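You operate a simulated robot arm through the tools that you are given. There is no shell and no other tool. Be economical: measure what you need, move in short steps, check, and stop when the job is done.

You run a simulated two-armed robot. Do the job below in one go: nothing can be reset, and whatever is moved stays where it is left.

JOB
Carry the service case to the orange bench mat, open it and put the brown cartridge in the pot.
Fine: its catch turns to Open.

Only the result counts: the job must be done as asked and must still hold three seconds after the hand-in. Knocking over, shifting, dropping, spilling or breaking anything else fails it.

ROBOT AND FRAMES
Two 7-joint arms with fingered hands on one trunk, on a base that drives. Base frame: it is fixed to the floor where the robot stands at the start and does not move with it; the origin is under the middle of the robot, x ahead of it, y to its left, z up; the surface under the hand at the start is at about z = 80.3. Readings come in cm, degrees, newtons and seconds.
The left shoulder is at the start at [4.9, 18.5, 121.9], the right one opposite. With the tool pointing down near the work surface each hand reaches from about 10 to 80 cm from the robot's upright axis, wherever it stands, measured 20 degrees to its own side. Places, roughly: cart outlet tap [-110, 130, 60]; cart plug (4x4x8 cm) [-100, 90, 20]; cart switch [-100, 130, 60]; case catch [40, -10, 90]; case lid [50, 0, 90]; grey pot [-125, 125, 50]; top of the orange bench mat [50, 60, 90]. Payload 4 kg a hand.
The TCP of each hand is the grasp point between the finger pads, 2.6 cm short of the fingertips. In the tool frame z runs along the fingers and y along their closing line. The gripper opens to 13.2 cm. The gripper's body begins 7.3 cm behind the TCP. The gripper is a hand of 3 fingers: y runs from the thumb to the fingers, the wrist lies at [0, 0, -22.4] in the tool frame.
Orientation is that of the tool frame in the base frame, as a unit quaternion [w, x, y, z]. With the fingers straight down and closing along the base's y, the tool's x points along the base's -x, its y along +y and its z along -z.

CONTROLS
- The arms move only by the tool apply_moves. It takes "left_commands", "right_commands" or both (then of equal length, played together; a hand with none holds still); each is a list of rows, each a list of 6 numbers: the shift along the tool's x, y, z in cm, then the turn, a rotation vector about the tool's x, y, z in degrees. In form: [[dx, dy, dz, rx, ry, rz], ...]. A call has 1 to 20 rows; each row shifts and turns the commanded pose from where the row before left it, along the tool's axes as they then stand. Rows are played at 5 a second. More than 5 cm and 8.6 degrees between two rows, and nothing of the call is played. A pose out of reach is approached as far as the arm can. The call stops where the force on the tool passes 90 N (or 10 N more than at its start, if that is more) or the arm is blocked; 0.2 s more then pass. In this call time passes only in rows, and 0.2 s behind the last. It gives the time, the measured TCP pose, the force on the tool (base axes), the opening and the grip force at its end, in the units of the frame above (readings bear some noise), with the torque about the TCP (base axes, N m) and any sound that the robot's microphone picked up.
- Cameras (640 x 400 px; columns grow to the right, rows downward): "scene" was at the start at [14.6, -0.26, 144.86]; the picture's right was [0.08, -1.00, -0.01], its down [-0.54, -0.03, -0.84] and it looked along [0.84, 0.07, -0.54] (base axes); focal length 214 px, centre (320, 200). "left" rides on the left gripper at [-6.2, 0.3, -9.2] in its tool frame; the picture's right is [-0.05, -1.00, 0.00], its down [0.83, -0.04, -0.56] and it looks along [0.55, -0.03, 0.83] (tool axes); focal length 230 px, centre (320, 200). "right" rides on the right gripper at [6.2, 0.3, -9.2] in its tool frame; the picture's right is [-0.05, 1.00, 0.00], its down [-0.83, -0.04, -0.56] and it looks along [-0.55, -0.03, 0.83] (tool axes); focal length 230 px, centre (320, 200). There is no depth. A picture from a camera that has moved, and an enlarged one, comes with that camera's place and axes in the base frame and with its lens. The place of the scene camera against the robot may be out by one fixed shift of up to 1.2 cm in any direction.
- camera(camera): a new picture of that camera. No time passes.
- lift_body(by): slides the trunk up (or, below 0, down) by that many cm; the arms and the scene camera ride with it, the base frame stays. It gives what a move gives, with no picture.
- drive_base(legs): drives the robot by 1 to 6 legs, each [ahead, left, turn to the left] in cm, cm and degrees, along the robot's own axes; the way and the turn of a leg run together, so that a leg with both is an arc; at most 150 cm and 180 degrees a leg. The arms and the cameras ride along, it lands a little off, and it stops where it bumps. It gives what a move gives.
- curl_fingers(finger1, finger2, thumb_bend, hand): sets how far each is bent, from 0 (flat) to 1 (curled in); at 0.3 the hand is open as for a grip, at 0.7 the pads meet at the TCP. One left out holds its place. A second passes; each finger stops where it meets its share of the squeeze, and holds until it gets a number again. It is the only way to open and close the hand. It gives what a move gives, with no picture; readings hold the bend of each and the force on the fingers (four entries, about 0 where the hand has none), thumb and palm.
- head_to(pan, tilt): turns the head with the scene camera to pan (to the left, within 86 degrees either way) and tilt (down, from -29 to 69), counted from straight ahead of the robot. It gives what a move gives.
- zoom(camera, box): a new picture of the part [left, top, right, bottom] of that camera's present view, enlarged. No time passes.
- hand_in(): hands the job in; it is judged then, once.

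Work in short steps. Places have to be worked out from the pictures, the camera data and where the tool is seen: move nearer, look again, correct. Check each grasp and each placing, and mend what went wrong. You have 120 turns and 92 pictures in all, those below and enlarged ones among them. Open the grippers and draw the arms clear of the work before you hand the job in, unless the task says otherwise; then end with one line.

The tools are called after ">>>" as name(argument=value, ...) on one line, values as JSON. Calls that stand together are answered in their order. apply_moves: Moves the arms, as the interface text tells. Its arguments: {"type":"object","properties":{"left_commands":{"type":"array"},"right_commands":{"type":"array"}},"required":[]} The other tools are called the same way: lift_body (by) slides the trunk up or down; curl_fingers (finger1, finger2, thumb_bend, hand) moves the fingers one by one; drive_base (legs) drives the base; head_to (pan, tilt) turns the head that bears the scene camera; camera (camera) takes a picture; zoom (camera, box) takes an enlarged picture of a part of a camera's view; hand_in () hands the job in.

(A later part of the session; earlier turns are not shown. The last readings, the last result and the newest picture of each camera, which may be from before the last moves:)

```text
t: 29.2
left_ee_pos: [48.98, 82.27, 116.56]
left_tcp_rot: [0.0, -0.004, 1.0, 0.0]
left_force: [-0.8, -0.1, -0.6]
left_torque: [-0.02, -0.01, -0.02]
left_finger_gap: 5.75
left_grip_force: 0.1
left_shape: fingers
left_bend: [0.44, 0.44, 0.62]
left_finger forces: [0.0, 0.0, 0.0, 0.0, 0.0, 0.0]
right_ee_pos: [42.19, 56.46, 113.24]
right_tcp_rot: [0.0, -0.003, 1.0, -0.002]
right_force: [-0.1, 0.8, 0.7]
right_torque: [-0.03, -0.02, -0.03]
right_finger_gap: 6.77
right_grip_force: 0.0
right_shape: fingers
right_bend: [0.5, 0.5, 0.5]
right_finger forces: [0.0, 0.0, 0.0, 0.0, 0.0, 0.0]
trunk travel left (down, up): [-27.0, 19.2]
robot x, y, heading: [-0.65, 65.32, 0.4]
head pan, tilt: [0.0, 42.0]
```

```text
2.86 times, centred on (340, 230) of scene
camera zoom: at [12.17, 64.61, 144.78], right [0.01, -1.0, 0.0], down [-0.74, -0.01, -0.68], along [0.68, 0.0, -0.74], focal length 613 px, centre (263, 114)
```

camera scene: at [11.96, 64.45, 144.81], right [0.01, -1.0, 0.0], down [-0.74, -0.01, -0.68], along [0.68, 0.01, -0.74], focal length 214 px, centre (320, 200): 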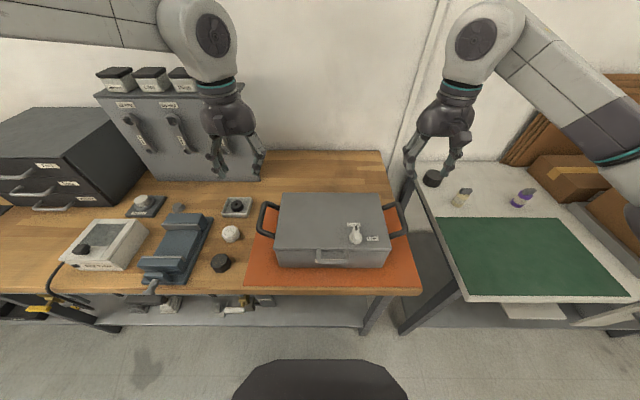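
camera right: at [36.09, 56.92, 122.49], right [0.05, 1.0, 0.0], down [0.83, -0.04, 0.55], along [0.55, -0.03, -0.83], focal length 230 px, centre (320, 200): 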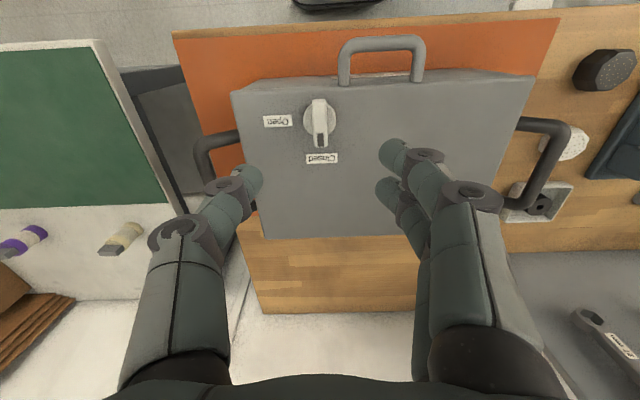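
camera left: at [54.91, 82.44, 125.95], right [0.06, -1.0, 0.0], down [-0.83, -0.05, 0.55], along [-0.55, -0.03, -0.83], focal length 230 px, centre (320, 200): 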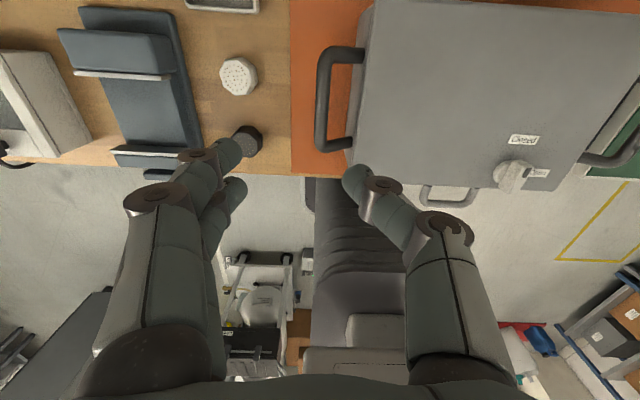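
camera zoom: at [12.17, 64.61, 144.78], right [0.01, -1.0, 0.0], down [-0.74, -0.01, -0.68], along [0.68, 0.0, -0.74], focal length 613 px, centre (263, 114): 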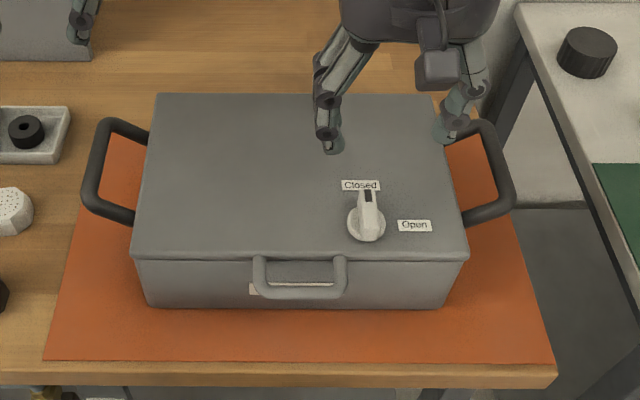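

The catch lever stands about 2.5 cm above the lid at [42.2, 56.5], pointing to "Closed", directly beneath the right hand. I lower the hand over it.

>>> apply_moves(right_commands=[[0, 0.03, 4, 0, 0, 0], [0, 0.03, 4, 0, 0, 0], [0, 0, 2.5, 0, 0, 0], [0, 0, 1.7, 0, 0, 0]])

>>> camera(camera="right")

>>> zoom(camera="left", box=[420, 80, 640, 220])

```text
t: 30.2
left_ee_pos: [48.84, 82.15, 116.76]
left_tcp_rot: [0.0, -0.003, 1.0, 0.0]
left_force: [0.2, -0.4, 0.0]
left_torque: [-0.01, 0.0, 0.02]
left_finger_gap: 5.75
left_grip_force: 0.0
left_shape: fingers
left_bend: [0.44, 0.44, 0.62]
left_finger forces: [0.0, 0.1, 0.0, 0.0, 0.0, 0.0]
right_ee_pos: [41.94, 56.29, 101.03]
right_tcp_rot: [0.002, -0.004, 1.0, 0.001]
right_force: [2.6, -1.7, 11.6]
right_torque: [-0.17, -0.07, 0.06]
right_finger_gap: 6.77
right_grip_force: 5.7
right_shape: fingers
right_bend: [0.5, 0.5, 0.5]
right_finger forces: [2.7, 1.5, 0.1, 0.1, 6.6, 0.0]
trunk travel left (down, up): [-27.0, 19.2]
robot x, y, heading: [-0.28, 65.38, 0.5]
head pan, tilt: [0.0, 42.0]
```

```text
63 pictures are left
camera right: at [35.87, 56.72, 110.34], right [0.05, 1.0, 0.0], down [0.83, -0.04, 0.56], along [0.56, -0.02, -0.83], focal length 230 px, centre (320, 200)
```

right: 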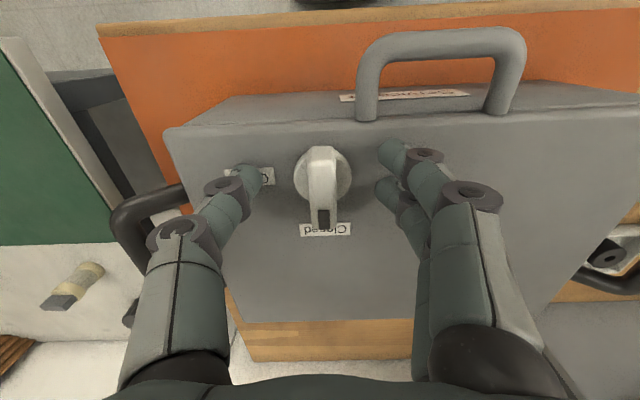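

```text
2.86 times, centred on (530, 150) of left
camera zoom: at [54.97, 82.44, 125.91], right [0.06, -1.0, 0.0], down [-0.83, -0.05, 0.55], along [-0.55, -0.03, -0.83], focal length 657 px, centre (-280, 343)
```

zoom: 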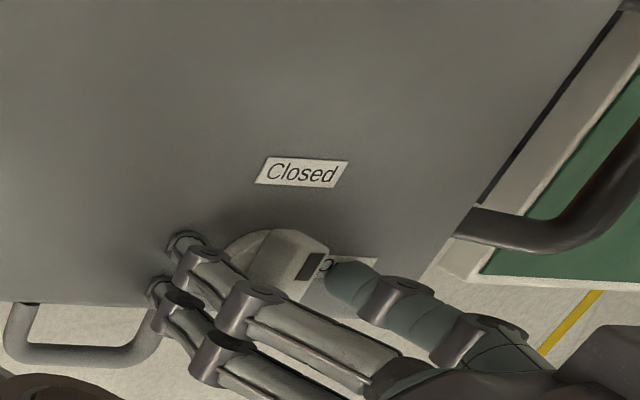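

The fingertips already touch the lid (11.6 N), so I rise 0.8 cm, shift 0.3 cm left to centre, and pinch the lever.

>>> apply_moves(right_commands=[[0, 0.15, -0.4, 0, 0, 0], [0, 0.15, -0.4, 0, 0, 0]])

>>> curl_fingers(hand="right", finger1=0.72, finger2=0.72, thumb_bend=0.72)

>>> camera(camera="right")

```text
t: 30.8
left_ee_pos: [48.9, 82.08, 116.53]
left_tcp_rot: [0.0, -0.003, 1.0, 0.0]
left_force: [-0.7, 0.0, 0.3]
left_torque: [-0.02, 0.02, 0.0]
left_finger_gap: 5.74
left_grip_force: 0.1
left_shape: fingers
left_bend: [0.44, 0.44, 0.62]
left_finger forces: [0.1, 0.0, 0.1, 0.0, 0.0, 0.1]
right_ee_pos: [42.11, 56.68, 101.93]
right_tcp_rot: [0.0, -0.004, 1.0, 0.0]
right_force: [0.6, 0.2, -0.3]
right_torque: [0.0, 0.0, 0.01]
right_finger_gap: 6.76
right_grip_force: 0.1
right_shape: fingers
right_bend: [0.5, 0.5, 0.5]
right_finger forces: [0.1, 0.0, 0.0, 0.0, 0.0, 0.0]
trunk travel left (down, up): [-27.0, 19.2]
robot x, y, heading: [-0.44, 65.42, 0.4]
head pan, tilt: [0.0, 42.0]
```

```text
t: 31.8
left_ee_pos: [48.97, 82.04, 116.56]
left_tcp_rot: [0.0, -0.003, 1.0, 0.0]
left_force: [0.2, -0.2, 0.5]
left_torque: [0.01, 0.02, 0.01]
left_finger_gap: 5.76
left_grip_force: 0.0
left_shape: fingers
left_bend: [0.44, 0.44, 0.62]
left_finger forces: [0.1, 0.0, 0.1, 0.2, 0.0, 0.0]
right_ee_pos: [42.18, 56.57, 101.88]
right_tcp_rot: [0.0, -0.004, 1.0, 0.0]
right_force: [-0.3, -1.9, -0.2]
right_torque: [-0.04, 0.02, 0.01]
right_finger_gap: 1.41
right_grip_force: 7.7
right_shape: fingers
right_bend: [0.7, 0.7, 0.68]
right_finger forces: [3.7, 3.6, 0.0, 0.1, 8.7, 0.1]
trunk travel left (down, up): [-27.0, 19.2]
robot x, y, heading: [-0.32, 65.03, 0.3]
head pan, tilt: [0.0, 42.0]
```

```text
61 pictures are left
camera right: at [36.07, 57.05, 111.19], right [0.05, 1.0, 0.0], down [0.83, -0.04, 0.55], along [0.55, -0.02, -0.83], focal length 230 px, centre (320, 200)
```

right: 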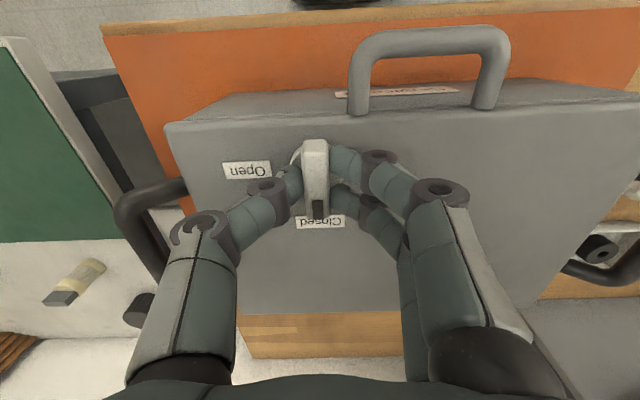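

The lever is pinched (gap 1.4 cm, force on all digits). I turn 24° clockwise first and check the torque.

>>> apply_moves(right_commands=[[0, 0, 0, 0, 0, 8], [0, 0, 0, 0, 0, 8], [0, 0, 0, 0, 0, 8]])

>>> zoom(camera="right", box=[160, 80, 460, 280])

```text
t: 32.6
left_ee_pos: [48.87, 82.25, 116.55]
left_tcp_rot: [0.0, -0.004, 1.0, 0.0]
left_force: [-0.1, 0.7, -0.3]
left_torque: [0.01, 0.01, 0.02]
left_finger_gap: 5.76
left_grip_force: 0.0
left_shape: fingers
left_bend: [0.44, 0.44, 0.62]
left_finger forces: [0.1, 0.1, 0.1, 0.1, 0.1, 0.0]
right_ee_pos: [44.36, 55.43, 100.7]
right_tcp_rot: [0.0, 0.202, 0.979, 0.003]
right_force: [-7.5, 5.6, 4.8]
right_torque: [0.2, 0.17, 0.0]
right_finger_gap: 1.33
right_grip_force: 7.5
right_shape: fingers
right_bend: [0.7, 0.72, 0.69]
right_finger forces: [11.1, 0.0, 0.1, 0.0, 4.5, 0.1]
right hand out of reach, approached as far as the arm can: row 3
trunk travel left (down, up): [-27.0, 19.2]
robot x, y, heading: [-0.01, 65.3, 0.5]
head pan, tilt: [0.0, 42.0]
```

```text
2.00 times, centred on (310, 180) of right
camera zoom: at [38.83, 58.25, 109.92], right [0.44, 0.9, 0.0], down [0.75, -0.37, 0.55], along [0.5, -0.24, -0.83], focal length 460 px, centre (340, 240)
```

zoom: 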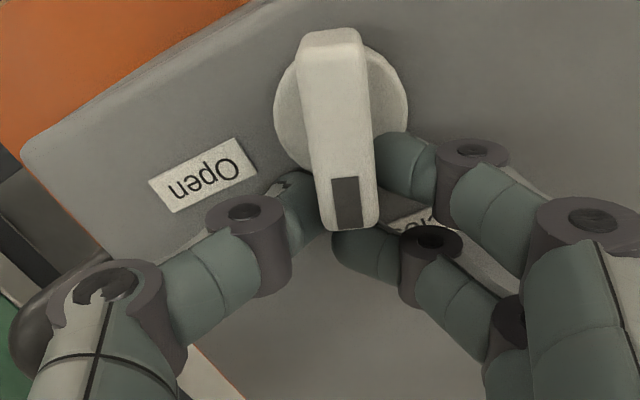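

The right wrist reaches its limit after about 24° (the lever followed). The left wrist should have the mirrored range, so I release, retract the right hand up and aside, and finish with the left.

>>> curl_fingers(hand="right", finger1=0.5, finger2=0.5, thumb_bend=0.5)

>>> apply_moves(right_commands=[[0, 0, -3, 0, 0, 0], [0, 0, -4, 0, 0, -8], [0, 0, -4, 0, 0, -8], [0, 0, -4, 0, 0, -8], [0, -4, -2, 0, 0, 0], [0, -4.5, 0, 0, 0, 0], [0, -4.5, 0, 0, 0, 0], [0, -4.5, 0, 0, 0, 0], [0, -4.5, 0, 0, 0, 0]])

>>> camera(camera="scene")

>>> zoom(camera="left", box=[420, 80, 640, 220])

```text
t: 33.6
left_ee_pos: [48.79, 82.13, 116.76]
left_tcp_rot: [0.001, -0.004, 1.0, 0.0]
left_force: [0.0, -1.3, 0.1]
left_torque: [-0.02, 0.02, 0.0]
left_finger_gap: 5.75
left_grip_force: 0.0
left_shape: fingers
left_bend: [0.44, 0.44, 0.62]
left_finger forces: [0.0, 0.0, 0.0, 0.0, 0.0, 0.0]
right_ee_pos: [44.59, 55.27, 101.03]
right_tcp_rot: [0.004, 0.203, 0.979, 0.004]
right_force: [11.5, -1.8, 47.9]
right_torque: [0.03, -0.44, -0.16]
right_finger_gap: 4.9
right_grip_force: 24.1
right_shape: fingers
right_bend: [0.54, 0.54, 0.57]
right_finger forces: [10.9, 11.0, 0.0, 0.0, 26.2, 0.1]
trunk travel left (down, up): [-27.0, 19.2]
robot x, y, heading: [-0.07, 65.28, 0.1]
head pan, tilt: [0.0, 42.0]
```

```text
t: 35.6
left_ee_pos: [48.89, 81.89, 116.67]
left_tcp_rot: [0.0, -0.004, 1.0, 0.001]
left_force: [-0.4, 0.5, 0.5]
left_torque: [0.02, 0.01, 0.0]
left_finger_gap: 5.73
left_grip_force: 0.0
left_shape: fingers
left_bend: [0.44, 0.44, 0.62]
left_finger forces: [0.1, 0.0, 0.0, 0.0, 0.0, 0.0]
right_ee_pos: [45.51, 32.7, 117.16]
right_tcp_rot: [0.001, -0.004, 1.0, 0.001]
right_force: [0.5, -0.2, -0.5]
right_torque: [-0.01, 0.0, -0.02]
right_finger_gap: 6.72
right_grip_force: 0.1
right_shape: fingers
right_bend: [0.5, 0.5, 0.5]
right_finger forces: [0.0, 0.1, 0.0, 0.0, 0.0, 0.0]
right hand out of reach, approached as far as the arm can: row 1
trunk travel left (down, up): [-27.0, 19.2]
robot x, y, heading: [-0.18, 65.29, 0.6]
head pan, tilt: [0.0, 42.0]
```

```text
59 pictures are left
camera scene: at [12.08, 64.28, 144.79], right [0.01, -1.0, 0.0], down [-0.74, -0.01, -0.68], along [0.68, 0.01, -0.74], focal length 214 px, centre (320, 200)
```

scene: 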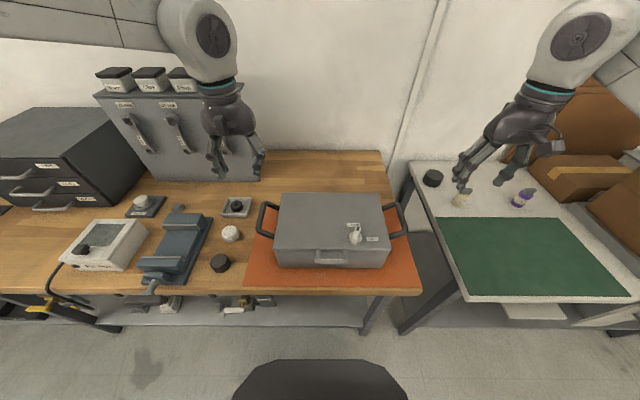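

```text
2.86 times, centred on (530, 150) of left
camera zoom: at [55.01, 82.3, 125.88], right [0.06, -1.0, 0.0], down [-0.83, -0.05, 0.55], along [-0.55, -0.03, -0.83], focal length 657 px, centre (-280, 343)
```

zoom: 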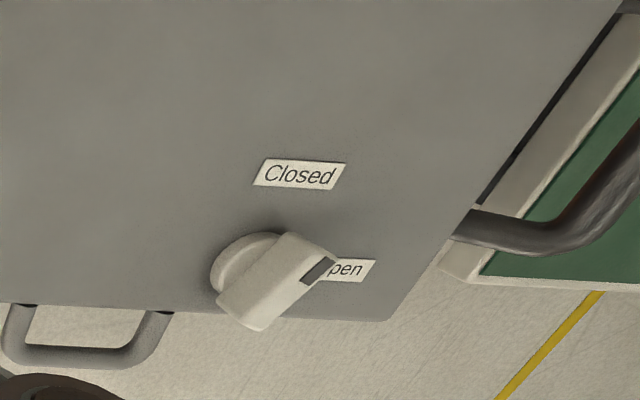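

The lever now stands about a quarter of the way. I move the left hand above the catch and test its turning range at height before gripping.

>>> curl_fingers(hand="left", finger1=0.52, finger2=0.52, thumb_bend=0.52)

>>> apply_moves(left_commands=[[1.1, -4.23, 1.0, 0, 0, 0], [1.1, -4.23, 1.0, 0, 0, 0], [1.1, -4.23, 1.0, 0, 0, 0], [1.1, -4.23, 1.0, 0, 0, 0], [1.1, -4.23, 1.0, 0, 0, 0], [1.1, -4.23, 1.0, 0, 0, 0], [0, 0, 0, 0, 0, 8], [0, 0, 0, 0, 0, 8], [0, 0, 0, 0, 0, 8], [0, 0, 0, 0, 0, 8], [0, 0, 0, 0, 0, 8], [0, 0, 0, 0, 0, 8], [0, 0, 0, 0, 0, 8], [0, 0, 0, 0, 0, 8], [0, 0, 0, 0, 0, 8], [0, 0, 0, 0, 0, 8], [0, 0, 0, 0, 0, 8], [0, 0, 0, 0, 0, 4]])

>>> camera(camera="left")

```text
t: 36.6
left_ee_pos: [48.96, 82.08, 116.78]
left_tcp_rot: [0.0, -0.003, 1.0, -0.001]
left_force: [-0.4, -1.4, -1.1]
left_torque: [0.02, 0.0, -0.01]
left_finger_gap: 6.11
left_grip_force: 0.0
left_shape: fingers
left_bend: [0.52, 0.52, 0.52]
left_finger forces: [0.0, 0.0, 0.0, 0.0, 0.0, 0.0]
right_ee_pos: [45.49, 32.86, 117.15]
right_tcp_rot: [0.0, -0.004, 1.0, 0.0]
right_force: [-0.4, 0.8, -1.0]
right_torque: [-0.03, 0.05, 0.02]
right_finger_gap: 6.74
right_grip_force: 0.1
right_shape: fingers
right_bend: [0.5, 0.5, 0.5]
right_finger forces: [0.0, 0.1, 0.0, 0.0, 0.0, 0.1]
trunk travel left (down, up): [-27.0, 19.2]
robot x, y, heading: [-0.44, 65.45, 0.3]
head pan, tilt: [0.0, 42.0]
```

```text
t: 40.4
left_ee_pos: [46.77, 73.55, 114.15]
left_tcp_rot: [0.0, 0.718, 0.696, -0.001]
left_force: [0.4, -0.4, 0.2]
left_torque: [0.0, 0.0, 0.02]
left_finger_gap: 6.12
left_grip_force: 0.1
left_shape: fingers
left_bend: [0.52, 0.52, 0.52]
left_finger forces: [0.0, 0.0, 0.1, 0.1, 0.0, 0.0]
left hand out of reach, approached as far as the arm can: row 3, 4, 5, 6
right_ee_pos: [45.54, 32.66, 117.12]
right_tcp_rot: [0.0, -0.004, 1.0, -0.001]
right_force: [0.7, -0.6, 0.8]
right_torque: [0.0, 0.0, 0.02]
right_finger_gap: 6.72
right_grip_force: 0.1
right_shape: fingers
right_bend: [0.5, 0.5, 0.5]
right_finger forces: [0.0, 0.1, 0.0, 0.0, 0.0, 0.0]
trunk travel left (down, up): [-27.0, 19.2]
robot x, y, heading: [-0.12, 64.94, 0.6]
head pan, tilt: [0.0, 42.0]
```

```text
57 pictures are left
camera left: at [46.97, 67.45, 123.41], right [-1.0, -0.02, 0.0], down [-0.02, 0.83, 0.56], along [-0.01, 0.56, -0.83], focal length 230 px, centre (320, 200)
```

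left: 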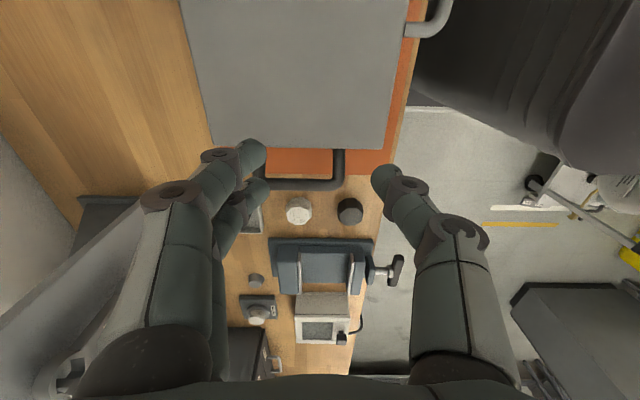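

The left wrist does turn to +90°, but it cannot cross to y≈56 from here. I drive the base 17 cm right so the catch lies in the left arm's comfortable zone.

>>> drive_base(legs=[[0, -17, 0]])

>>> apply_moves(left_commands=[[0, -1.5, 0, 0, 0, -8], [0, -1.5, 0, 0, 0, -8], [0, -1.6, 0, 0, 0, -8], [0, 0, 0, 0, 0, -8], [0, 0, 0, 0, 0, -8], [0, 0, 0, 0, 0, -8], [0, 0, 0, 0, 0, -8], [0, 0, 0, 0, 0, -8], [0, 0, 0, 0, 0, -3]])

>>> camera(camera="left")

```text
t: 41.8
left_ee_pos: [46.94, 57.31, 114.15]
left_tcp_rot: [0.001, 0.717, 0.698, 0.0]
left_force: [-0.3, -0.3, 0.9]
left_torque: [0.0, 0.0, 0.0]
left_finger_gap: 6.13
left_grip_force: 0.0
left_shape: fingers
left_bend: [0.52, 0.52, 0.52]
left_finger forces: [0.0, 0.0, 0.0, 0.0, 0.0, 0.0]
right_ee_pos: [45.62, 16.36, 117.31]
right_tcp_rot: [0.0, -0.004, 1.0, -0.001]
right_force: [0.6, -1.1, -0.2]
right_torque: [0.01, 0.01, 0.01]
right_finger_gap: 6.7
right_grip_force: 0.0
right_shape: fingers
right_bend: [0.5, 0.5, 0.5]
right_finger forces: [0.0, 0.0, 0.0, 0.1, 0.0, 0.0]
trunk travel left (down, up): [-27.0, 19.2]
robot x, y, heading: [-0.17, 48.44, 0.4]
head pan, tilt: [0.0, 42.0]
```

```text
t: 43.8
left_ee_pos: [42.34, 56.57, 114.25]
left_tcp_rot: [0.001, 0.213, 0.977, 0.001]
left_force: [-0.1, -0.2, -0.2]
left_torque: [0.01, 0.01, -0.02]
left_finger_gap: 6.13
left_grip_force: 0.1
left_shape: fingers
left_bend: [0.52, 0.52, 0.52]
left_finger forces: [0.1, 0.0, 0.0, 0.0, 0.1, 0.0]
right_ee_pos: [45.59, 16.15, 117.18]
right_tcp_rot: [0.0, -0.003, 1.0, 0.0]
right_force: [-0.1, 0.4, 0.6]
right_torque: [-0.03, -0.04, 0.01]
right_finger_gap: 6.7
right_grip_force: 0.0
right_shape: fingers
right_bend: [0.5, 0.5, 0.5]
right_finger forces: [0.1, 0.0, 0.0, 0.1, 0.0, 0.0]
trunk travel left (down, up): [-27.0, 19.2]
robot x, y, heading: [-0.14, 48.65, 0.4]
head pan, tilt: [0.0, 42.0]
```

```text
56 pictures are left
camera left: at [48.08, 54.29, 123.46], right [-0.37, -0.93, 0.0], down [-0.77, 0.31, 0.56], along [-0.52, 0.2, -0.83], focal length 230 px, centre (320, 200)
```

left: 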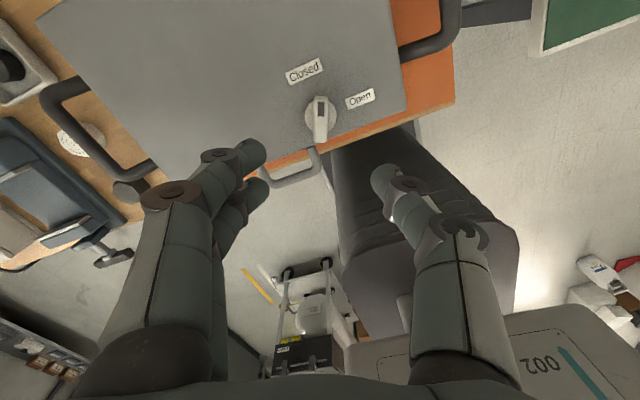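

The left hand is over the catch, aligned with the lever at [42.4, 56.4]. I lower to 101.8 and pinch.

>>> apply_moves(left_commands=[[0, 0, 4.2, 0, 0, 0], [0, -0.1, 4.2, 0, 0, 0], [0, 0, 2.5, 0, 0, 0], [0, 0, 1.5, 0, 0, 0]])

>>> curl_fingers(hand="left", finger1=0.72, finger2=0.72, thumb_bend=0.72)

>>> apply_moves(left_commands=[[0, 0, 0, 0, 0, 8], [0, 0, 0, 0, 0, 8], [0, 0, 0, 0, 0, 8], [0, 0, 0, 0, 0, 8]])

>>> camera(camera="left")

```text
t: 44.8
left_ee_pos: [42.36, 56.44, 101.67]
left_tcp_rot: [0.0, 0.213, 0.977, 0.0]
left_force: [-0.2, -0.5, 0.1]
left_torque: [-0.01, 0.0, -0.02]
left_finger_gap: 6.12
left_grip_force: 0.0
left_shape: fingers
left_bend: [0.52, 0.52, 0.52]
left_finger forces: [0.0, 0.0, 0.0, 0.1, 0.0, 0.0]
right_ee_pos: [45.7, 16.16, 117.14]
right_tcp_rot: [0.0, -0.002, 1.0, -0.001]
right_force: [0.2, 0.3, 0.1]
right_torque: [0.01, 0.01, -0.02]
right_finger_gap: 6.73
right_grip_force: 0.1
right_shape: fingers
right_bend: [0.5, 0.5, 0.5]
right_finger forces: [0.1, 0.1, 0.0, 0.0, 0.0, 0.0]
trunk travel left (down, up): [-27.0, 19.2]
robot x, y, heading: [-0.16, 48.39, 0.5]
head pan, tilt: [0.0, 42.0]
```

```text
t: 45.8
left_ee_pos: [42.38, 56.54, 101.86]
left_tcp_rot: [0.001, 0.213, 0.977, 0.0]
left_force: [0.6, 1.6, -0.8]
left_torque: [0.02, 0.03, 0.01]
left_finger_gap: 1.44
left_grip_force: 8.5
left_shape: fingers
left_bend: [0.69, 0.69, 0.69]
left_finger forces: [4.8, 4.6, 0.0, 0.0, 7.1, 0.1]
right_ee_pos: [45.67, 16.1, 117.16]
right_tcp_rot: [0.0, -0.003, 1.0, -0.001]
right_force: [1.2, -0.3, -0.6]
right_torque: [0.01, -0.02, -0.02]
right_finger_gap: 6.72
right_grip_force: 0.1
right_shape: fingers
right_bend: [0.5, 0.5, 0.5]
right_finger forces: [0.0, 0.1, 0.1, 0.0, 0.1, 0.0]
trunk travel left (down, up): [-27.0, 19.2]
robot x, y, heading: [-0.27, 49.0, 0.2]
head pan, tilt: [0.0, 42.0]
```

```text
t: 46.8
left_ee_pos: [42.31, 56.48, 101.79]
left_tcp_rot: [0.0, 0.476, 0.88, 0.0]
left_force: [-0.2, 2.5, -0.9]
left_torque: [0.04, 0.0, -0.01]
left_finger_gap: 1.45
left_grip_force: 8.4
left_shape: fingers
left_bend: [0.69, 0.69, 0.69]
left_finger forces: [4.6, 4.1, 0.0, 0.0, 7.8, 0.1]
right_ee_pos: [45.62, 16.21, 117.11]
right_tcp_rot: [0.0, -0.003, 1.0, 0.001]
right_force: [-0.3, -0.1, 0.6]
right_torque: [0.0, 0.0, 0.0]
right_finger_gap: 6.73
right_grip_force: 0.1
right_shape: fingers
right_bend: [0.5, 0.5, 0.5]
right_finger forces: [0.1, 0.0, 0.0, 0.0, 0.1, 0.0]
trunk travel left (down, up): [-27.0, 19.2]
robot x, y, heading: [-0.51, 48.77, 0.2]
head pan, tilt: [0.0, 42.0]
```

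```text
55 pictures are left
camera left: at [45.98, 51.51, 110.97], right [-0.81, -0.59, 0.0], down [-0.49, 0.67, 0.56], along [-0.33, 0.45, -0.83], focal length 230 px, centre (320, 200)
```

left: 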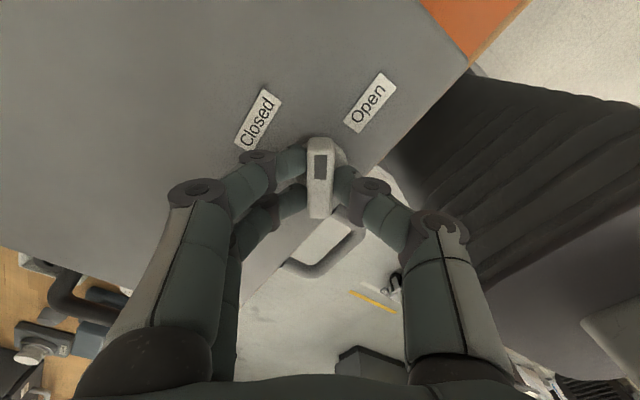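

The lever follows smoothly and is about halfway. I turn the remaining 34° toward Open.

>>> apply_moves(left_commands=[[0, 0, 0, 0, 0, 8], [0, 0, 0, 0, 0, 8], [0, 0, 0, 0, 0, 8], [0, 0, 0, 0, 0, 8], [0, 0, 0, 0, 0, 3.5]])

>>> camera(camera="left")

```text
t: 48.0
left_ee_pos: [42.37, 56.48, 101.65]
left_tcp_rot: [0.0, 0.72, 0.694, 0.0]
left_force: [-1.2, 3.3, -0.3]
left_torque: [0.04, 0.06, 0.01]
left_finger_gap: 1.45
left_grip_force: 7.6
left_shape: fingers
left_bend: [0.7, 0.7, 0.69]
left_finger forces: [4.0, 3.2, 0.1, 0.0, 8.5, 0.0]
right_ee_pos: [45.55, 16.14, 117.16]
right_tcp_rot: [0.0, -0.003, 1.0, 0.0]
right_force: [0.1, 0.2, -0.4]
right_torque: [0.0, 0.0, 0.0]
right_finger_gap: 6.73
right_grip_force: 0.0
right_shape: fingers
right_bend: [0.5, 0.5, 0.5]
right_finger forces: [0.0, 0.1, 0.0, 0.0, 0.0, 0.0]
trunk travel left (down, up): [-27.0, 19.2]
robot x, y, heading: [-0.3, 49.17, 0.3]
head pan, tilt: [0.0, 42.0]
```

```text
54 pictures are left
camera left: at [42.48, 50.3, 111.02], right [-1.0, -0.01, 0.0], down [-0.01, 0.83, 0.55], along [-0.01, 0.55, -0.83], focal length 230 px, centre (320, 200)
```

left: 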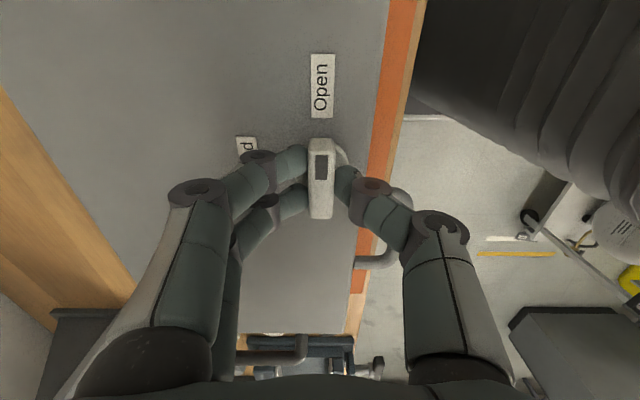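

The lever points at "Open". I release it, rise, and inspect the front of the case for how the lid lifts.

>>> curl_fingers(hand="left", finger1=0.55, finger2=0.55, thumb_bend=0.55)

>>> apply_moves(left_commands=[[0, 0, -3, 0, 0, 0], [0, 0, -4, 0, 0, 0], [4, 0, -2, 0, 0, 0], [4.5, 0, 0, 0, 0, 0], [4.5, 0, 0, 0, 0, 0]])

>>> head_to(pan=10, tilt=50)

>>> zoom(camera="scene", box=[160, 60, 400, 210])

>>> camera(camera="scene")

```text
t: 49.0
left_ee_pos: [42.37, 56.41, 101.66]
left_tcp_rot: [0.0, 0.72, 0.693, 0.0]
left_force: [-0.5, -0.4, 0.7]
left_torque: [0.01, 0.01, -0.03]
left_finger_gap: 5.05
left_grip_force: 0.0
left_shape: fingers
left_bend: [0.55, 0.55, 0.55]
left_finger forces: [0.0, 0.0, 0.1, 0.0, 0.0, 0.0]
right_ee_pos: [45.47, 16.21, 117.27]
right_tcp_rot: [0.0, -0.003, 1.0, 0.0]
right_force: [0.2, 0.6, -0.6]
right_torque: [-0.01, -0.02, 0.03]
right_finger_gap: 6.69
right_grip_force: 0.0
right_shape: fingers
right_bend: [0.5, 0.5, 0.5]
right_finger forces: [0.0, 0.0, 0.0, 0.1, 0.0, 0.0]
trunk travel left (down, up): [-27.0, 19.2]
robot x, y, heading: [0.0, 48.66, 0.3]
head pan, tilt: [0.0, 42.0]
```

```text
t: 50.2
left_ee_pos: [42.68, 69.69, 110.66]
left_tcp_rot: [0.0, 0.721, 0.693, -0.001]
left_force: [1.0, -0.6, 0.2]
left_torque: [0.0, -0.04, -0.01]
left_finger_gap: 5.07
left_grip_force: 0.0
left_shape: fingers
left_bend: [0.55, 0.55, 0.55]
left_finger forces: [0.0, 0.0, 0.0, 0.1, 0.0, 0.1]
right_ee_pos: [45.62, 16.33, 117.26]
right_tcp_rot: [0.001, -0.003, 1.0, 0.0]
right_force: [0.5, 0.5, 0.5]
right_torque: [0.01, 0.0, -0.04]
right_finger_gap: 6.73
right_grip_force: 0.0
right_shape: fingers
right_bend: [0.5, 0.5, 0.5]
right_finger forces: [0.0, 0.0, 0.0, 0.1, 0.1, 0.0]
trunk travel left (down, up): [-27.0, 19.2]
robot x, y, heading: [-0.36, 48.88, 0.1]
head pan, tilt: [0.0, 42.0]
```

```text
t: 51.0
left_ee_pos: [42.75, 69.56, 110.7]
left_tcp_rot: [0.0, 0.72, 0.694, 0.0]
left_force: [0.1, 0.6, -1.0]
left_torque: [0.02, -0.01, 0.01]
left_finger_gap: 5.06
left_grip_force: 0.1
left_shape: fingers
left_bend: [0.55, 0.55, 0.55]
left_finger forces: [0.1, 0.0, 0.1, 0.0, 0.0, 0.0]
right_ee_pos: [45.63, 16.16, 117.14]
right_tcp_rot: [0.0, -0.002, 1.0, 0.0]
right_force: [-0.5, 0.3, 1.1]
right_torque: [0.0, 0.0, 0.01]
right_finger_gap: 6.67
right_grip_force: 0.1
right_shape: fingers
right_bend: [0.5, 0.5, 0.5]
right_finger forces: [0.0, 0.0, 0.0, 0.0, 0.1, 0.1]
trunk travel left (down, up): [-27.0, 19.2]
robot x, y, heading: [-0.33, 48.65, 0.1]
head pan, tilt: [10.0, 50.0]
```

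```text
2.67 times, centred on (280, 135) of scene
camera zoom: at [11.38, 49.21, 143.74], right [0.18, -0.98, -0.02], down [-0.81, -0.14, -0.57], along [0.56, 0.11, -0.82], focal length 572 px, centre (427, 373)
```

zoom: 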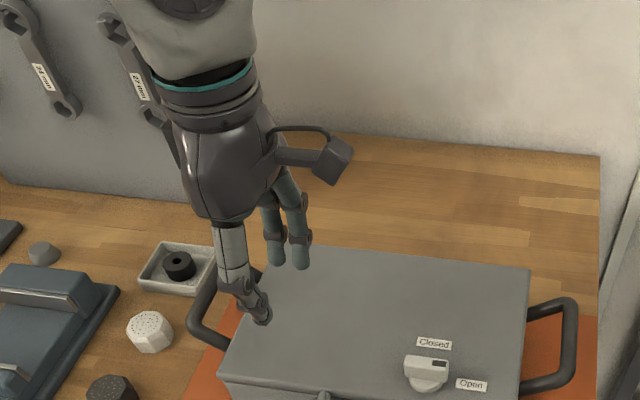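

```text
52 pictures are left
camera scene: at [11.38, 49.21, 143.74], right [0.18, -0.98, -0.02], down [-0.81, -0.14, -0.57], along [0.56, 0.11, -0.82], focal length 214 px, centre (320, 200)
```

scene: 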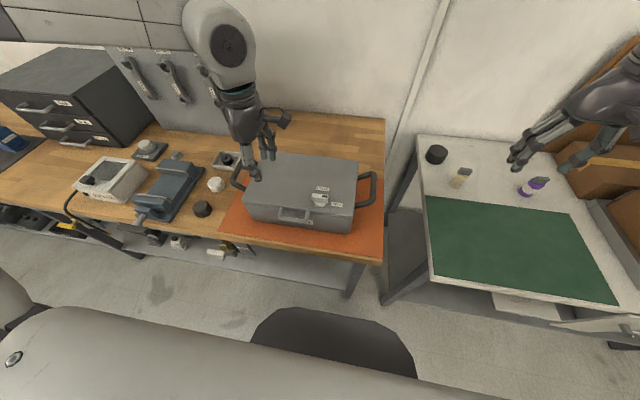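

The catch reads Open. I zoom on the case front to see where the handle is mounted.

>>> zoom(camera="scene", box=[225, 165, 385, 265])

>>> camera(camera="left")

```text
4.00 times, centred on (305, 215) of scene
camera zoom: at [11.38, 49.21, 143.74], right [0.18, -0.98, -0.02], down [-0.81, -0.14, -0.57], along [0.56, 0.11, -0.82], focal length 858 px, centre (380, 140)
```

zoom: 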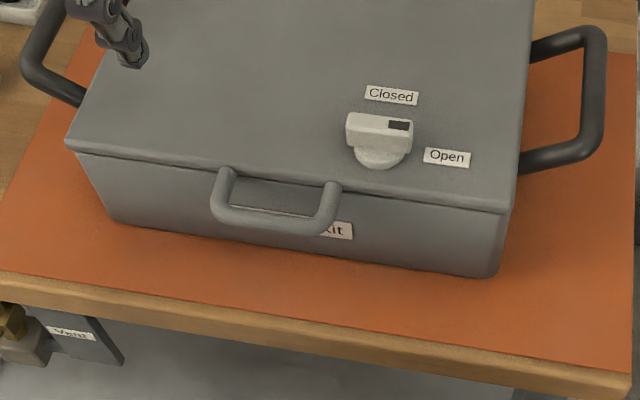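

```text
50 pictures are left
camera left: at [42.89, 63.36, 119.92], right [-1.0, -0.01, 0.0], down [-0.01, 0.83, 0.56], along [-0.01, 0.56, -0.83], focal length 230 px, centre (320, 200)
```

left: 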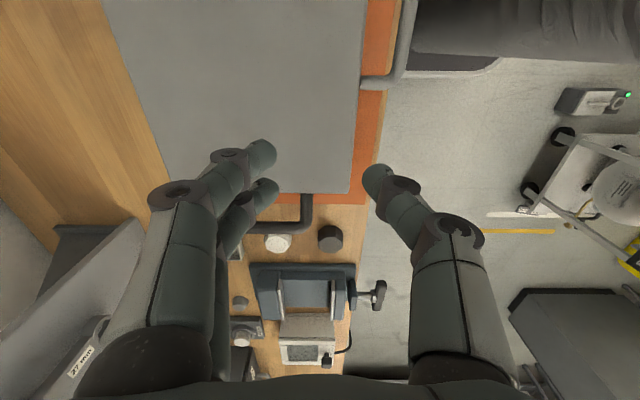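

The light front handle is fixed to the lid's front edge, so it lifts the lid (hinge at the back). I back the base off 15 cm for elbow room, then pitch the left hand forward in front of that handle.

>>> drive_base(legs=[[-15, 0, 0]])

>>> apply_moves(left_commands=[[-1.8, 0, 0, -8, 0, 0], [-1.8, 0, 0, -8, 0, 0], [-1.8, 0, 0, -8, 0, 0], [-1.8, 0, 0, -8, 0, 0], [0, 0, 0, -8, 0, 0], [0, 0, 0, -8, 0, 0], [0, 0, 0, -8, 0, 0]])

>>> camera(camera="left")

>>> camera(camera="scene")

```text
t: 52.3
left_ee_pos: [27.94, 69.55, 110.56]
left_tcp_rot: [0.0, 0.72, 0.694, 0.0]
left_force: [1.1, 0.0, -0.2]
left_torque: [-0.02, 0.01, -0.02]
left_finger_gap: 5.05
left_grip_force: 0.0
left_shape: fingers
left_bend: [0.55, 0.55, 0.55]
left_finger forces: [0.0, 0.1, 0.0, 0.0, 0.1, 0.0]
right_ee_pos: [31.03, 16.11, 117.03]
right_tcp_rot: [-0.001, -0.003, 1.0, 0.0]
right_force: [0.4, -1.0, -0.2]
right_torque: [-0.01, 0.0, 0.0]
right_finger_gap: 6.71
right_grip_force: 0.1
right_shape: fingers
right_bend: [0.5, 0.5, 0.5]
right_finger forces: [0.0, 0.0, 0.0, 0.1, 0.0, 0.0]
trunk travel left (down, up): [-27.0, 19.2]
robot x, y, heading: [-14.86, 48.86, 0.3]
head pan, tilt: [10.0, 50.0]
```

```text
t: 53.9
left_ee_pos: [27.92, 62.03, 111.73]
left_tcp_rot: [0.338, 0.636, 0.612, 0.326]
left_force: [-0.7, 0.2, 0.3]
left_torque: [-0.06, -0.01, 0.0]
left_finger_gap: 5.08
left_grip_force: 0.1
left_shape: fingers
left_bend: [0.55, 0.55, 0.55]
left_finger forces: [0.0, 0.0, 0.1, 0.0, 0.0, 0.1]
left hand out of reach, approached as far as the arm can: row 7
right_ee_pos: [30.62, 16.12, 117.06]
right_tcp_rot: [0.001, -0.004, 1.0, 0.001]
right_force: [-0.2, 0.1, 0.1]
right_torque: [0.01, 0.01, 0.0]
right_finger_gap: 6.7
right_grip_force: 0.1
right_shape: fingers
right_bend: [0.5, 0.5, 0.5]
right_finger forces: [0.1, 0.0, 0.1, 0.1, 0.0, 0.0]
trunk travel left (down, up): [-27.0, 19.2]
robot x, y, heading: [-15.19, 48.58, 0.3]
head pan, tilt: [10.0, 50.0]
```

```text
49 pictures are left
camera left: at [20.25, 56.11, 117.31], right [-0.56, -0.03, -0.83], down [-0.45, 0.85, 0.27], along [0.69, 0.53, -0.49], focal length 230 px, centre (320, 200)
```

left: 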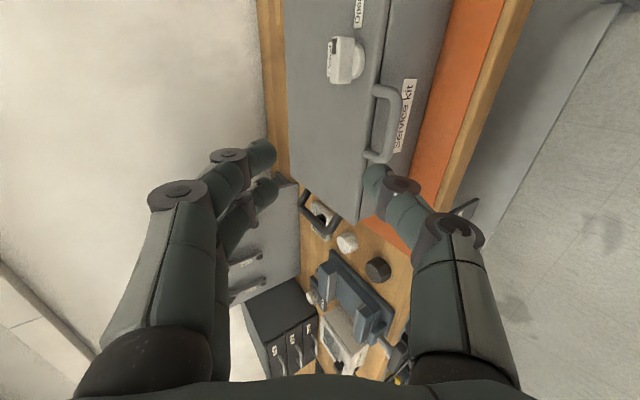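

```text
48 pictures are left
camera scene: at [-3.5, 49.08, 143.73], right [0.18, -0.98, -0.02], down [-0.81, -0.14, -0.57], along [0.56, 0.12, -0.82], focal length 214 px, centre (320, 200)
```

scene: 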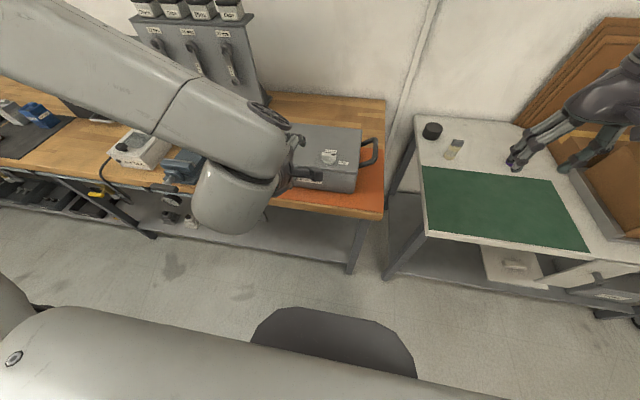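

The hand is pitched about 56° forward. I zoom on the front handle for its exact place.

>>> zoom(camera="left", box=[320, 60, 440, 200])

```text
2.86 times, centred on (380, 130) of left
camera zoom: at [20.25, 56.11, 117.31], right [-0.56, -0.03, -0.83], down [-0.45, 0.85, 0.27], along [0.69, 0.53, -0.49], focal length 657 px, centre (149, 400)
```

zoom: 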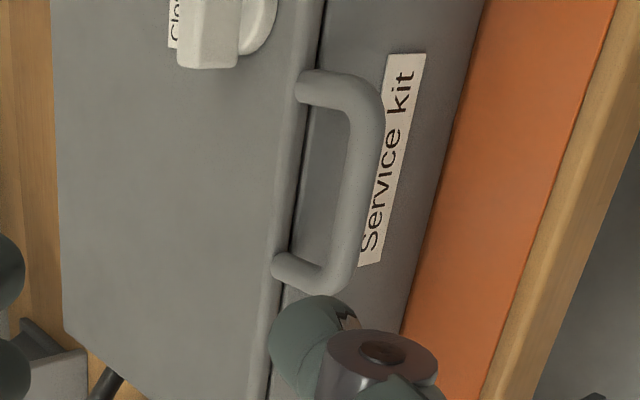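

I place the handle bar near [36.4, 62.2, 97]. I line the hand up with it and approach along the finger direction, stopping about 3 cm short for a look.

>>> apply_moves(left_commands=[[0.2, -3.7, 0, 0, 0, 0], [0.2, -3.75, 0, 0, 0, 0], [0, 0, 4, 0, 0, 0], [0, 0, 4, 0, 0, 0], [0, 0, 3, 0, 0, 0]])

>>> camera(camera="left")

```text
t: 55.1
left_ee_pos: [36.6, 60.89, 105.13]
left_tcp_rot: [0.337, 0.635, 0.614, 0.325]
left_force: [-0.3, 0.7, 0.3]
left_torque: [0.0, -0.01, -0.01]
left_finger_gap: 5.09
left_grip_force: 0.0
left_shape: fingers
left_bend: [0.55, 0.55, 0.55]
left_finger forces: [0.0, 0.0, 0.0, 0.0, 0.0, 0.1]
left hand out of reach, approached as far as the arm can: row 1, 2
right_ee_pos: [30.89, 16.15, 117.12]
right_tcp_rot: [-0.001, -0.003, 1.0, 0.0]
right_force: [0.5, -1.2, 1.1]
right_torque: [-0.02, 0.02, -0.02]
right_finger_gap: 6.72
right_grip_force: 0.1
right_shape: fingers
right_bend: [0.5, 0.5, 0.5]
right_finger forces: [0.0, 0.0, 0.1, 0.0, 0.0, 0.1]
trunk travel left (down, up): [-27.0, 19.2]
robot x, y, heading: [-15.2, 49.14, 0.3]
head pan, tilt: [10.0, 50.0]
```

```text
46 pictures are left
camera left: at [29.09, 55.0, 110.56], right [-0.56, -0.03, -0.83], down [-0.45, 0.85, 0.27], along [0.69, 0.53, -0.49], focal length 230 px, centre (320, 200)
```

left: 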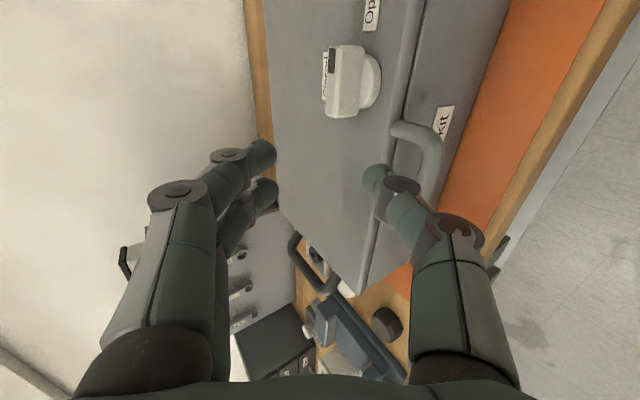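

The arm couldn't move sideways there, and the thumb is still above the lid. I retract along the fingers, lower with the trunk instead, and correct 1.2 cm in y.

>>> apply_moves(left_commands=[[0.6, 0, -3, 0, 0, 0], [0.6, 0, -3.5, 0, 0, 0]])

>>> lift_body(by=-8.3)

>>> camera(camera="left")

```text
t: 55.7
left_ee_pos: [31.15, 62.12, 109.18]
left_tcp_rot: [0.339, 0.636, 0.613, 0.325]
left_force: [-0.4, 0.2, -0.2]
left_torque: [0.01, 0.0, 0.02]
left_finger_gap: 5.06
left_grip_force: 0.1
left_shape: fingers
left_bend: [0.55, 0.55, 0.55]
left_finger forces: [0.0, 0.0, 0.0, 0.1, 0.1, 0.0]
right_ee_pos: [30.51, 16.27, 117.19]
right_tcp_rot: [0.001, -0.004, 1.0, -0.001]
right_force: [-0.4, 0.2, -0.2]
right_torque: [0.0, -0.01, 0.0]
right_finger_gap: 6.7
right_grip_force: 0.1
right_shape: fingers
right_bend: [0.5, 0.5, 0.5]
right_finger forces: [0.0, 0.0, 0.0, 0.0, 0.1, 0.0]
trunk travel left (down, up): [-27.0, 19.2]
robot x, y, heading: [-14.95, 48.81, 0.4]
head pan, tilt: [10.0, 50.0]
```

```text
t: 56.9
left_ee_pos: [31.54, 62.29, 100.52]
left_tcp_rot: [0.337, 0.635, 0.615, 0.325]
left_force: [-1.0, 0.0, 0.5]
left_torque: [0.02, 0.01, 0.03]
left_finger_gap: 5.04
left_grip_force: 0.1
left_shape: fingers
left_bend: [0.55, 0.55, 0.55]
left_finger forces: [0.0, 0.0, 0.0, 0.0, 0.0, 0.0]
right_ee_pos: [30.65, 16.15, 108.92]
right_tcp_rot: [0.0, -0.003, 1.0, 0.0]
right_force: [-0.1, -0.3, 0.6]
right_torque: [0.01, -0.01, 0.02]
right_finger_gap: 6.71
right_grip_force: 0.1
right_shape: fingers
right_bend: [0.5, 0.5, 0.5]
right_finger forces: [0.0, 0.0, 0.1, 0.1, 0.0, 0.0]
trunk travel left (down, up): [-18.7, 27.5]
robot x, y, heading: [-15.0, 48.71, 0.3]
head pan, tilt: [10.0, 50.0]
```

```text
45 pictures are left
camera left: at [23.82, 56.44, 106.08], right [-0.56, -0.04, -0.83], down [-0.46, 0.85, 0.27], along [0.69, 0.53, -0.49], focal length 230 px, centre (320, 200)
```

left: 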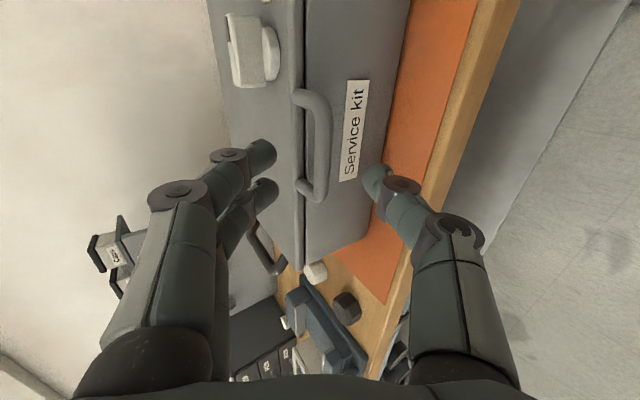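

The bar lies right between fingers and thumb: triangulated at [36.2, 61.8, 97.3]. I advance 4.7 cm and close.

>>> apply_moves(left_commands=[[-0.2, 0, 2.5, 0, 0, 0], [-0.2, 0, 2.2, 0, 0, 0]])

>>> curl_fingers(hand="left", finger1=0.75, finger2=0.75, thumb_bend=0.75)

>>> camera(camera="left")

```text
t: 57.5
left_ee_pos: [35.34, 61.93, 98.05]
left_tcp_rot: [0.336, 0.635, 0.615, 0.324]
left_force: [0.3, -0.3, 0.3]
left_torque: [-0.01, 0.0, -0.01]
left_finger_gap: 5.09
left_grip_force: 0.1
left_shape: fingers
left_bend: [0.55, 0.55, 0.55]
left_finger forces: [0.1, 0.1, 0.0, 0.0, 0.0, 0.0]
right_ee_pos: [30.82, 16.12, 108.89]
right_tcp_rot: [0.0, -0.003, 1.0, -0.001]
right_force: [0.2, 0.9, 0.1]
right_torque: [0.0, -0.01, 0.0]
right_finger_gap: 6.71
right_grip_force: 0.0
right_shape: fingers
right_bend: [0.5, 0.5, 0.5]
right_finger forces: [0.0, 0.0, 0.0, 0.0, 0.0, 0.0]
trunk travel left (down, up): [-18.7, 27.5]
robot x, y, heading: [-14.95, 48.74, 0.2]
head pan, tilt: [10.0, 50.0]
```

```text
t: 58.5
left_ee_pos: [35.41, 61.89, 97.85]
left_tcp_rot: [0.337, 0.635, 0.615, 0.324]
left_force: [7.6, -1.1, 0.2]
left_torque: [0.0, -0.04, 0.02]
left_finger_gap: 0.79
left_grip_force: 10.4
left_shape: fingers
left_bend: [0.72, 0.72, 0.71]
left_finger forces: [6.8, 6.0, 0.0, 0.0, 7.6, 0.0]
right_ee_pos: [30.91, 16.17, 108.73]
right_tcp_rot: [-0.001, -0.003, 1.0, 0.0]
right_force: [0.1, 0.3, -0.2]
right_torque: [-0.01, 0.01, 0.03]
right_finger_gap: 6.73
right_grip_force: 0.0
right_shape: fingers
right_bend: [0.5, 0.5, 0.5]
right_finger forces: [0.0, 0.1, 0.0, 0.0, 0.1, 0.1]
trunk travel left (down, up): [-18.7, 27.5]
robot x, y, heading: [-14.99, 48.42, 0.0]
head pan, tilt: [10.0, 50.0]
```

```text
44 pictures are left
camera left: at [27.8, 55.99, 103.41], right [-0.56, -0.04, -0.82], down [-0.46, 0.85, 0.28], along [0.69, 0.53, -0.49], focal length 230 px, centre (320, 200)
```

left: 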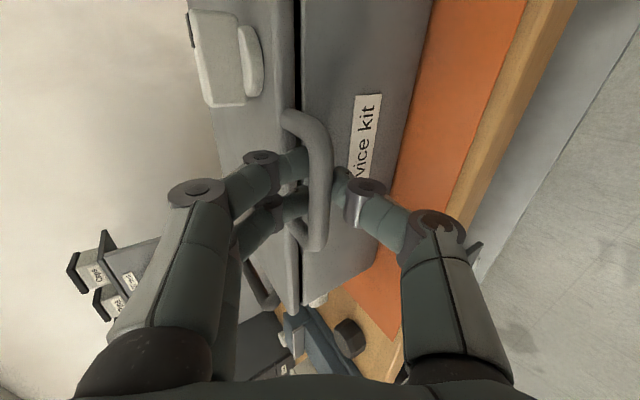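

The bar is gripped by all digits. I swing the lid up along its hinge arc (hinge near [58.5, –, 96.5]), 24° first.

>>> apply_moves(left_commands=[[0, 2.15, -1.13, 6, 0, 0], [0, 2.15, -1.13, 6, 0, 0], [0, 2.15, -1.13, 6, 0, 0], [0, 2.15, -1.13, 6, 0, 0]])

>>> head_to(pan=10, tilt=38)

>>> camera(camera="scene")

```text
t: 59.5
left_ee_pos: [38.06, 61.83, 106.85]
left_tcp_rot: [0.197, 0.691, 0.669, 0.188]
left_force: [5.2, 0.3, 0.3]
left_torque: [0.0, -0.02, 0.01]
left_finger_gap: 0.26
left_grip_force: 7.1
left_shape: fingers
left_bend: [0.73, 0.73, 0.72]
left_finger forces: [4.5, 3.8, 0.0, 0.0, 5.3, 0.0]
right_ee_pos: [30.77, 16.07, 108.81]
right_tcp_rot: [0.0, -0.003, 1.0, -0.001]
right_force: [0.6, -0.1, 0.2]
right_torque: [0.0, -0.01, -0.01]
right_finger_gap: 6.71
right_grip_force: 0.0
right_shape: fingers
right_bend: [0.5, 0.5, 0.5]
right_finger forces: [0.1, 0.1, 0.0, 0.0, 0.0, 0.0]
trunk travel left (down, up): [-18.7, 27.5]
robot x, y, heading: [-15.09, 48.19, 0.6]
head pan, tilt: [10.0, 50.0]
```

```text
t: 60.3
left_ee_pos: [38.02, 61.91, 107.0]
left_tcp_rot: [0.198, 0.691, 0.669, 0.189]
left_force: [4.4, 0.7, 0.6]
left_torque: [-0.01, -0.01, -0.01]
left_finger_gap: 0.26
left_grip_force: 6.8
left_shape: fingers
left_bend: [0.73, 0.73, 0.72]
left_finger forces: [4.5, 3.8, 0.1, 0.0, 5.4, 0.1]
right_ee_pos: [30.86, 16.25, 108.85]
right_tcp_rot: [-0.001, -0.003, 1.0, 0.0]
right_force: [-0.4, 0.1, 0.6]
right_torque: [0.02, 0.01, 0.0]
right_finger_gap: 6.72
right_grip_force: 0.1
right_shape: fingers
right_bend: [0.5, 0.5, 0.5]
right_finger forces: [0.1, 0.0, 0.0, 0.1, 0.0, 0.1]
trunk travel left (down, up): [-18.7, 27.5]
robot x, y, heading: [-14.78, 49.13, 0.2]
head pan, tilt: [10.0, 38.0]
```

```text
43 pictures are left
camera scene: at [2.95, 49.39, 135.31], right [0.18, -0.98, -0.03], down [-0.75, -0.11, -0.66], along [0.64, 0.14, -0.75], focal length 214 px, centre (320, 200)
```

scene: 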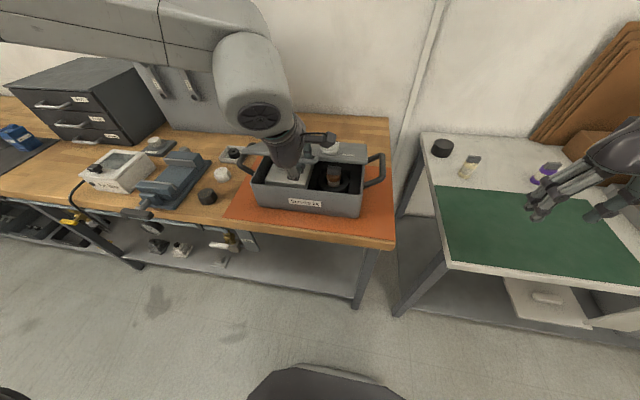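

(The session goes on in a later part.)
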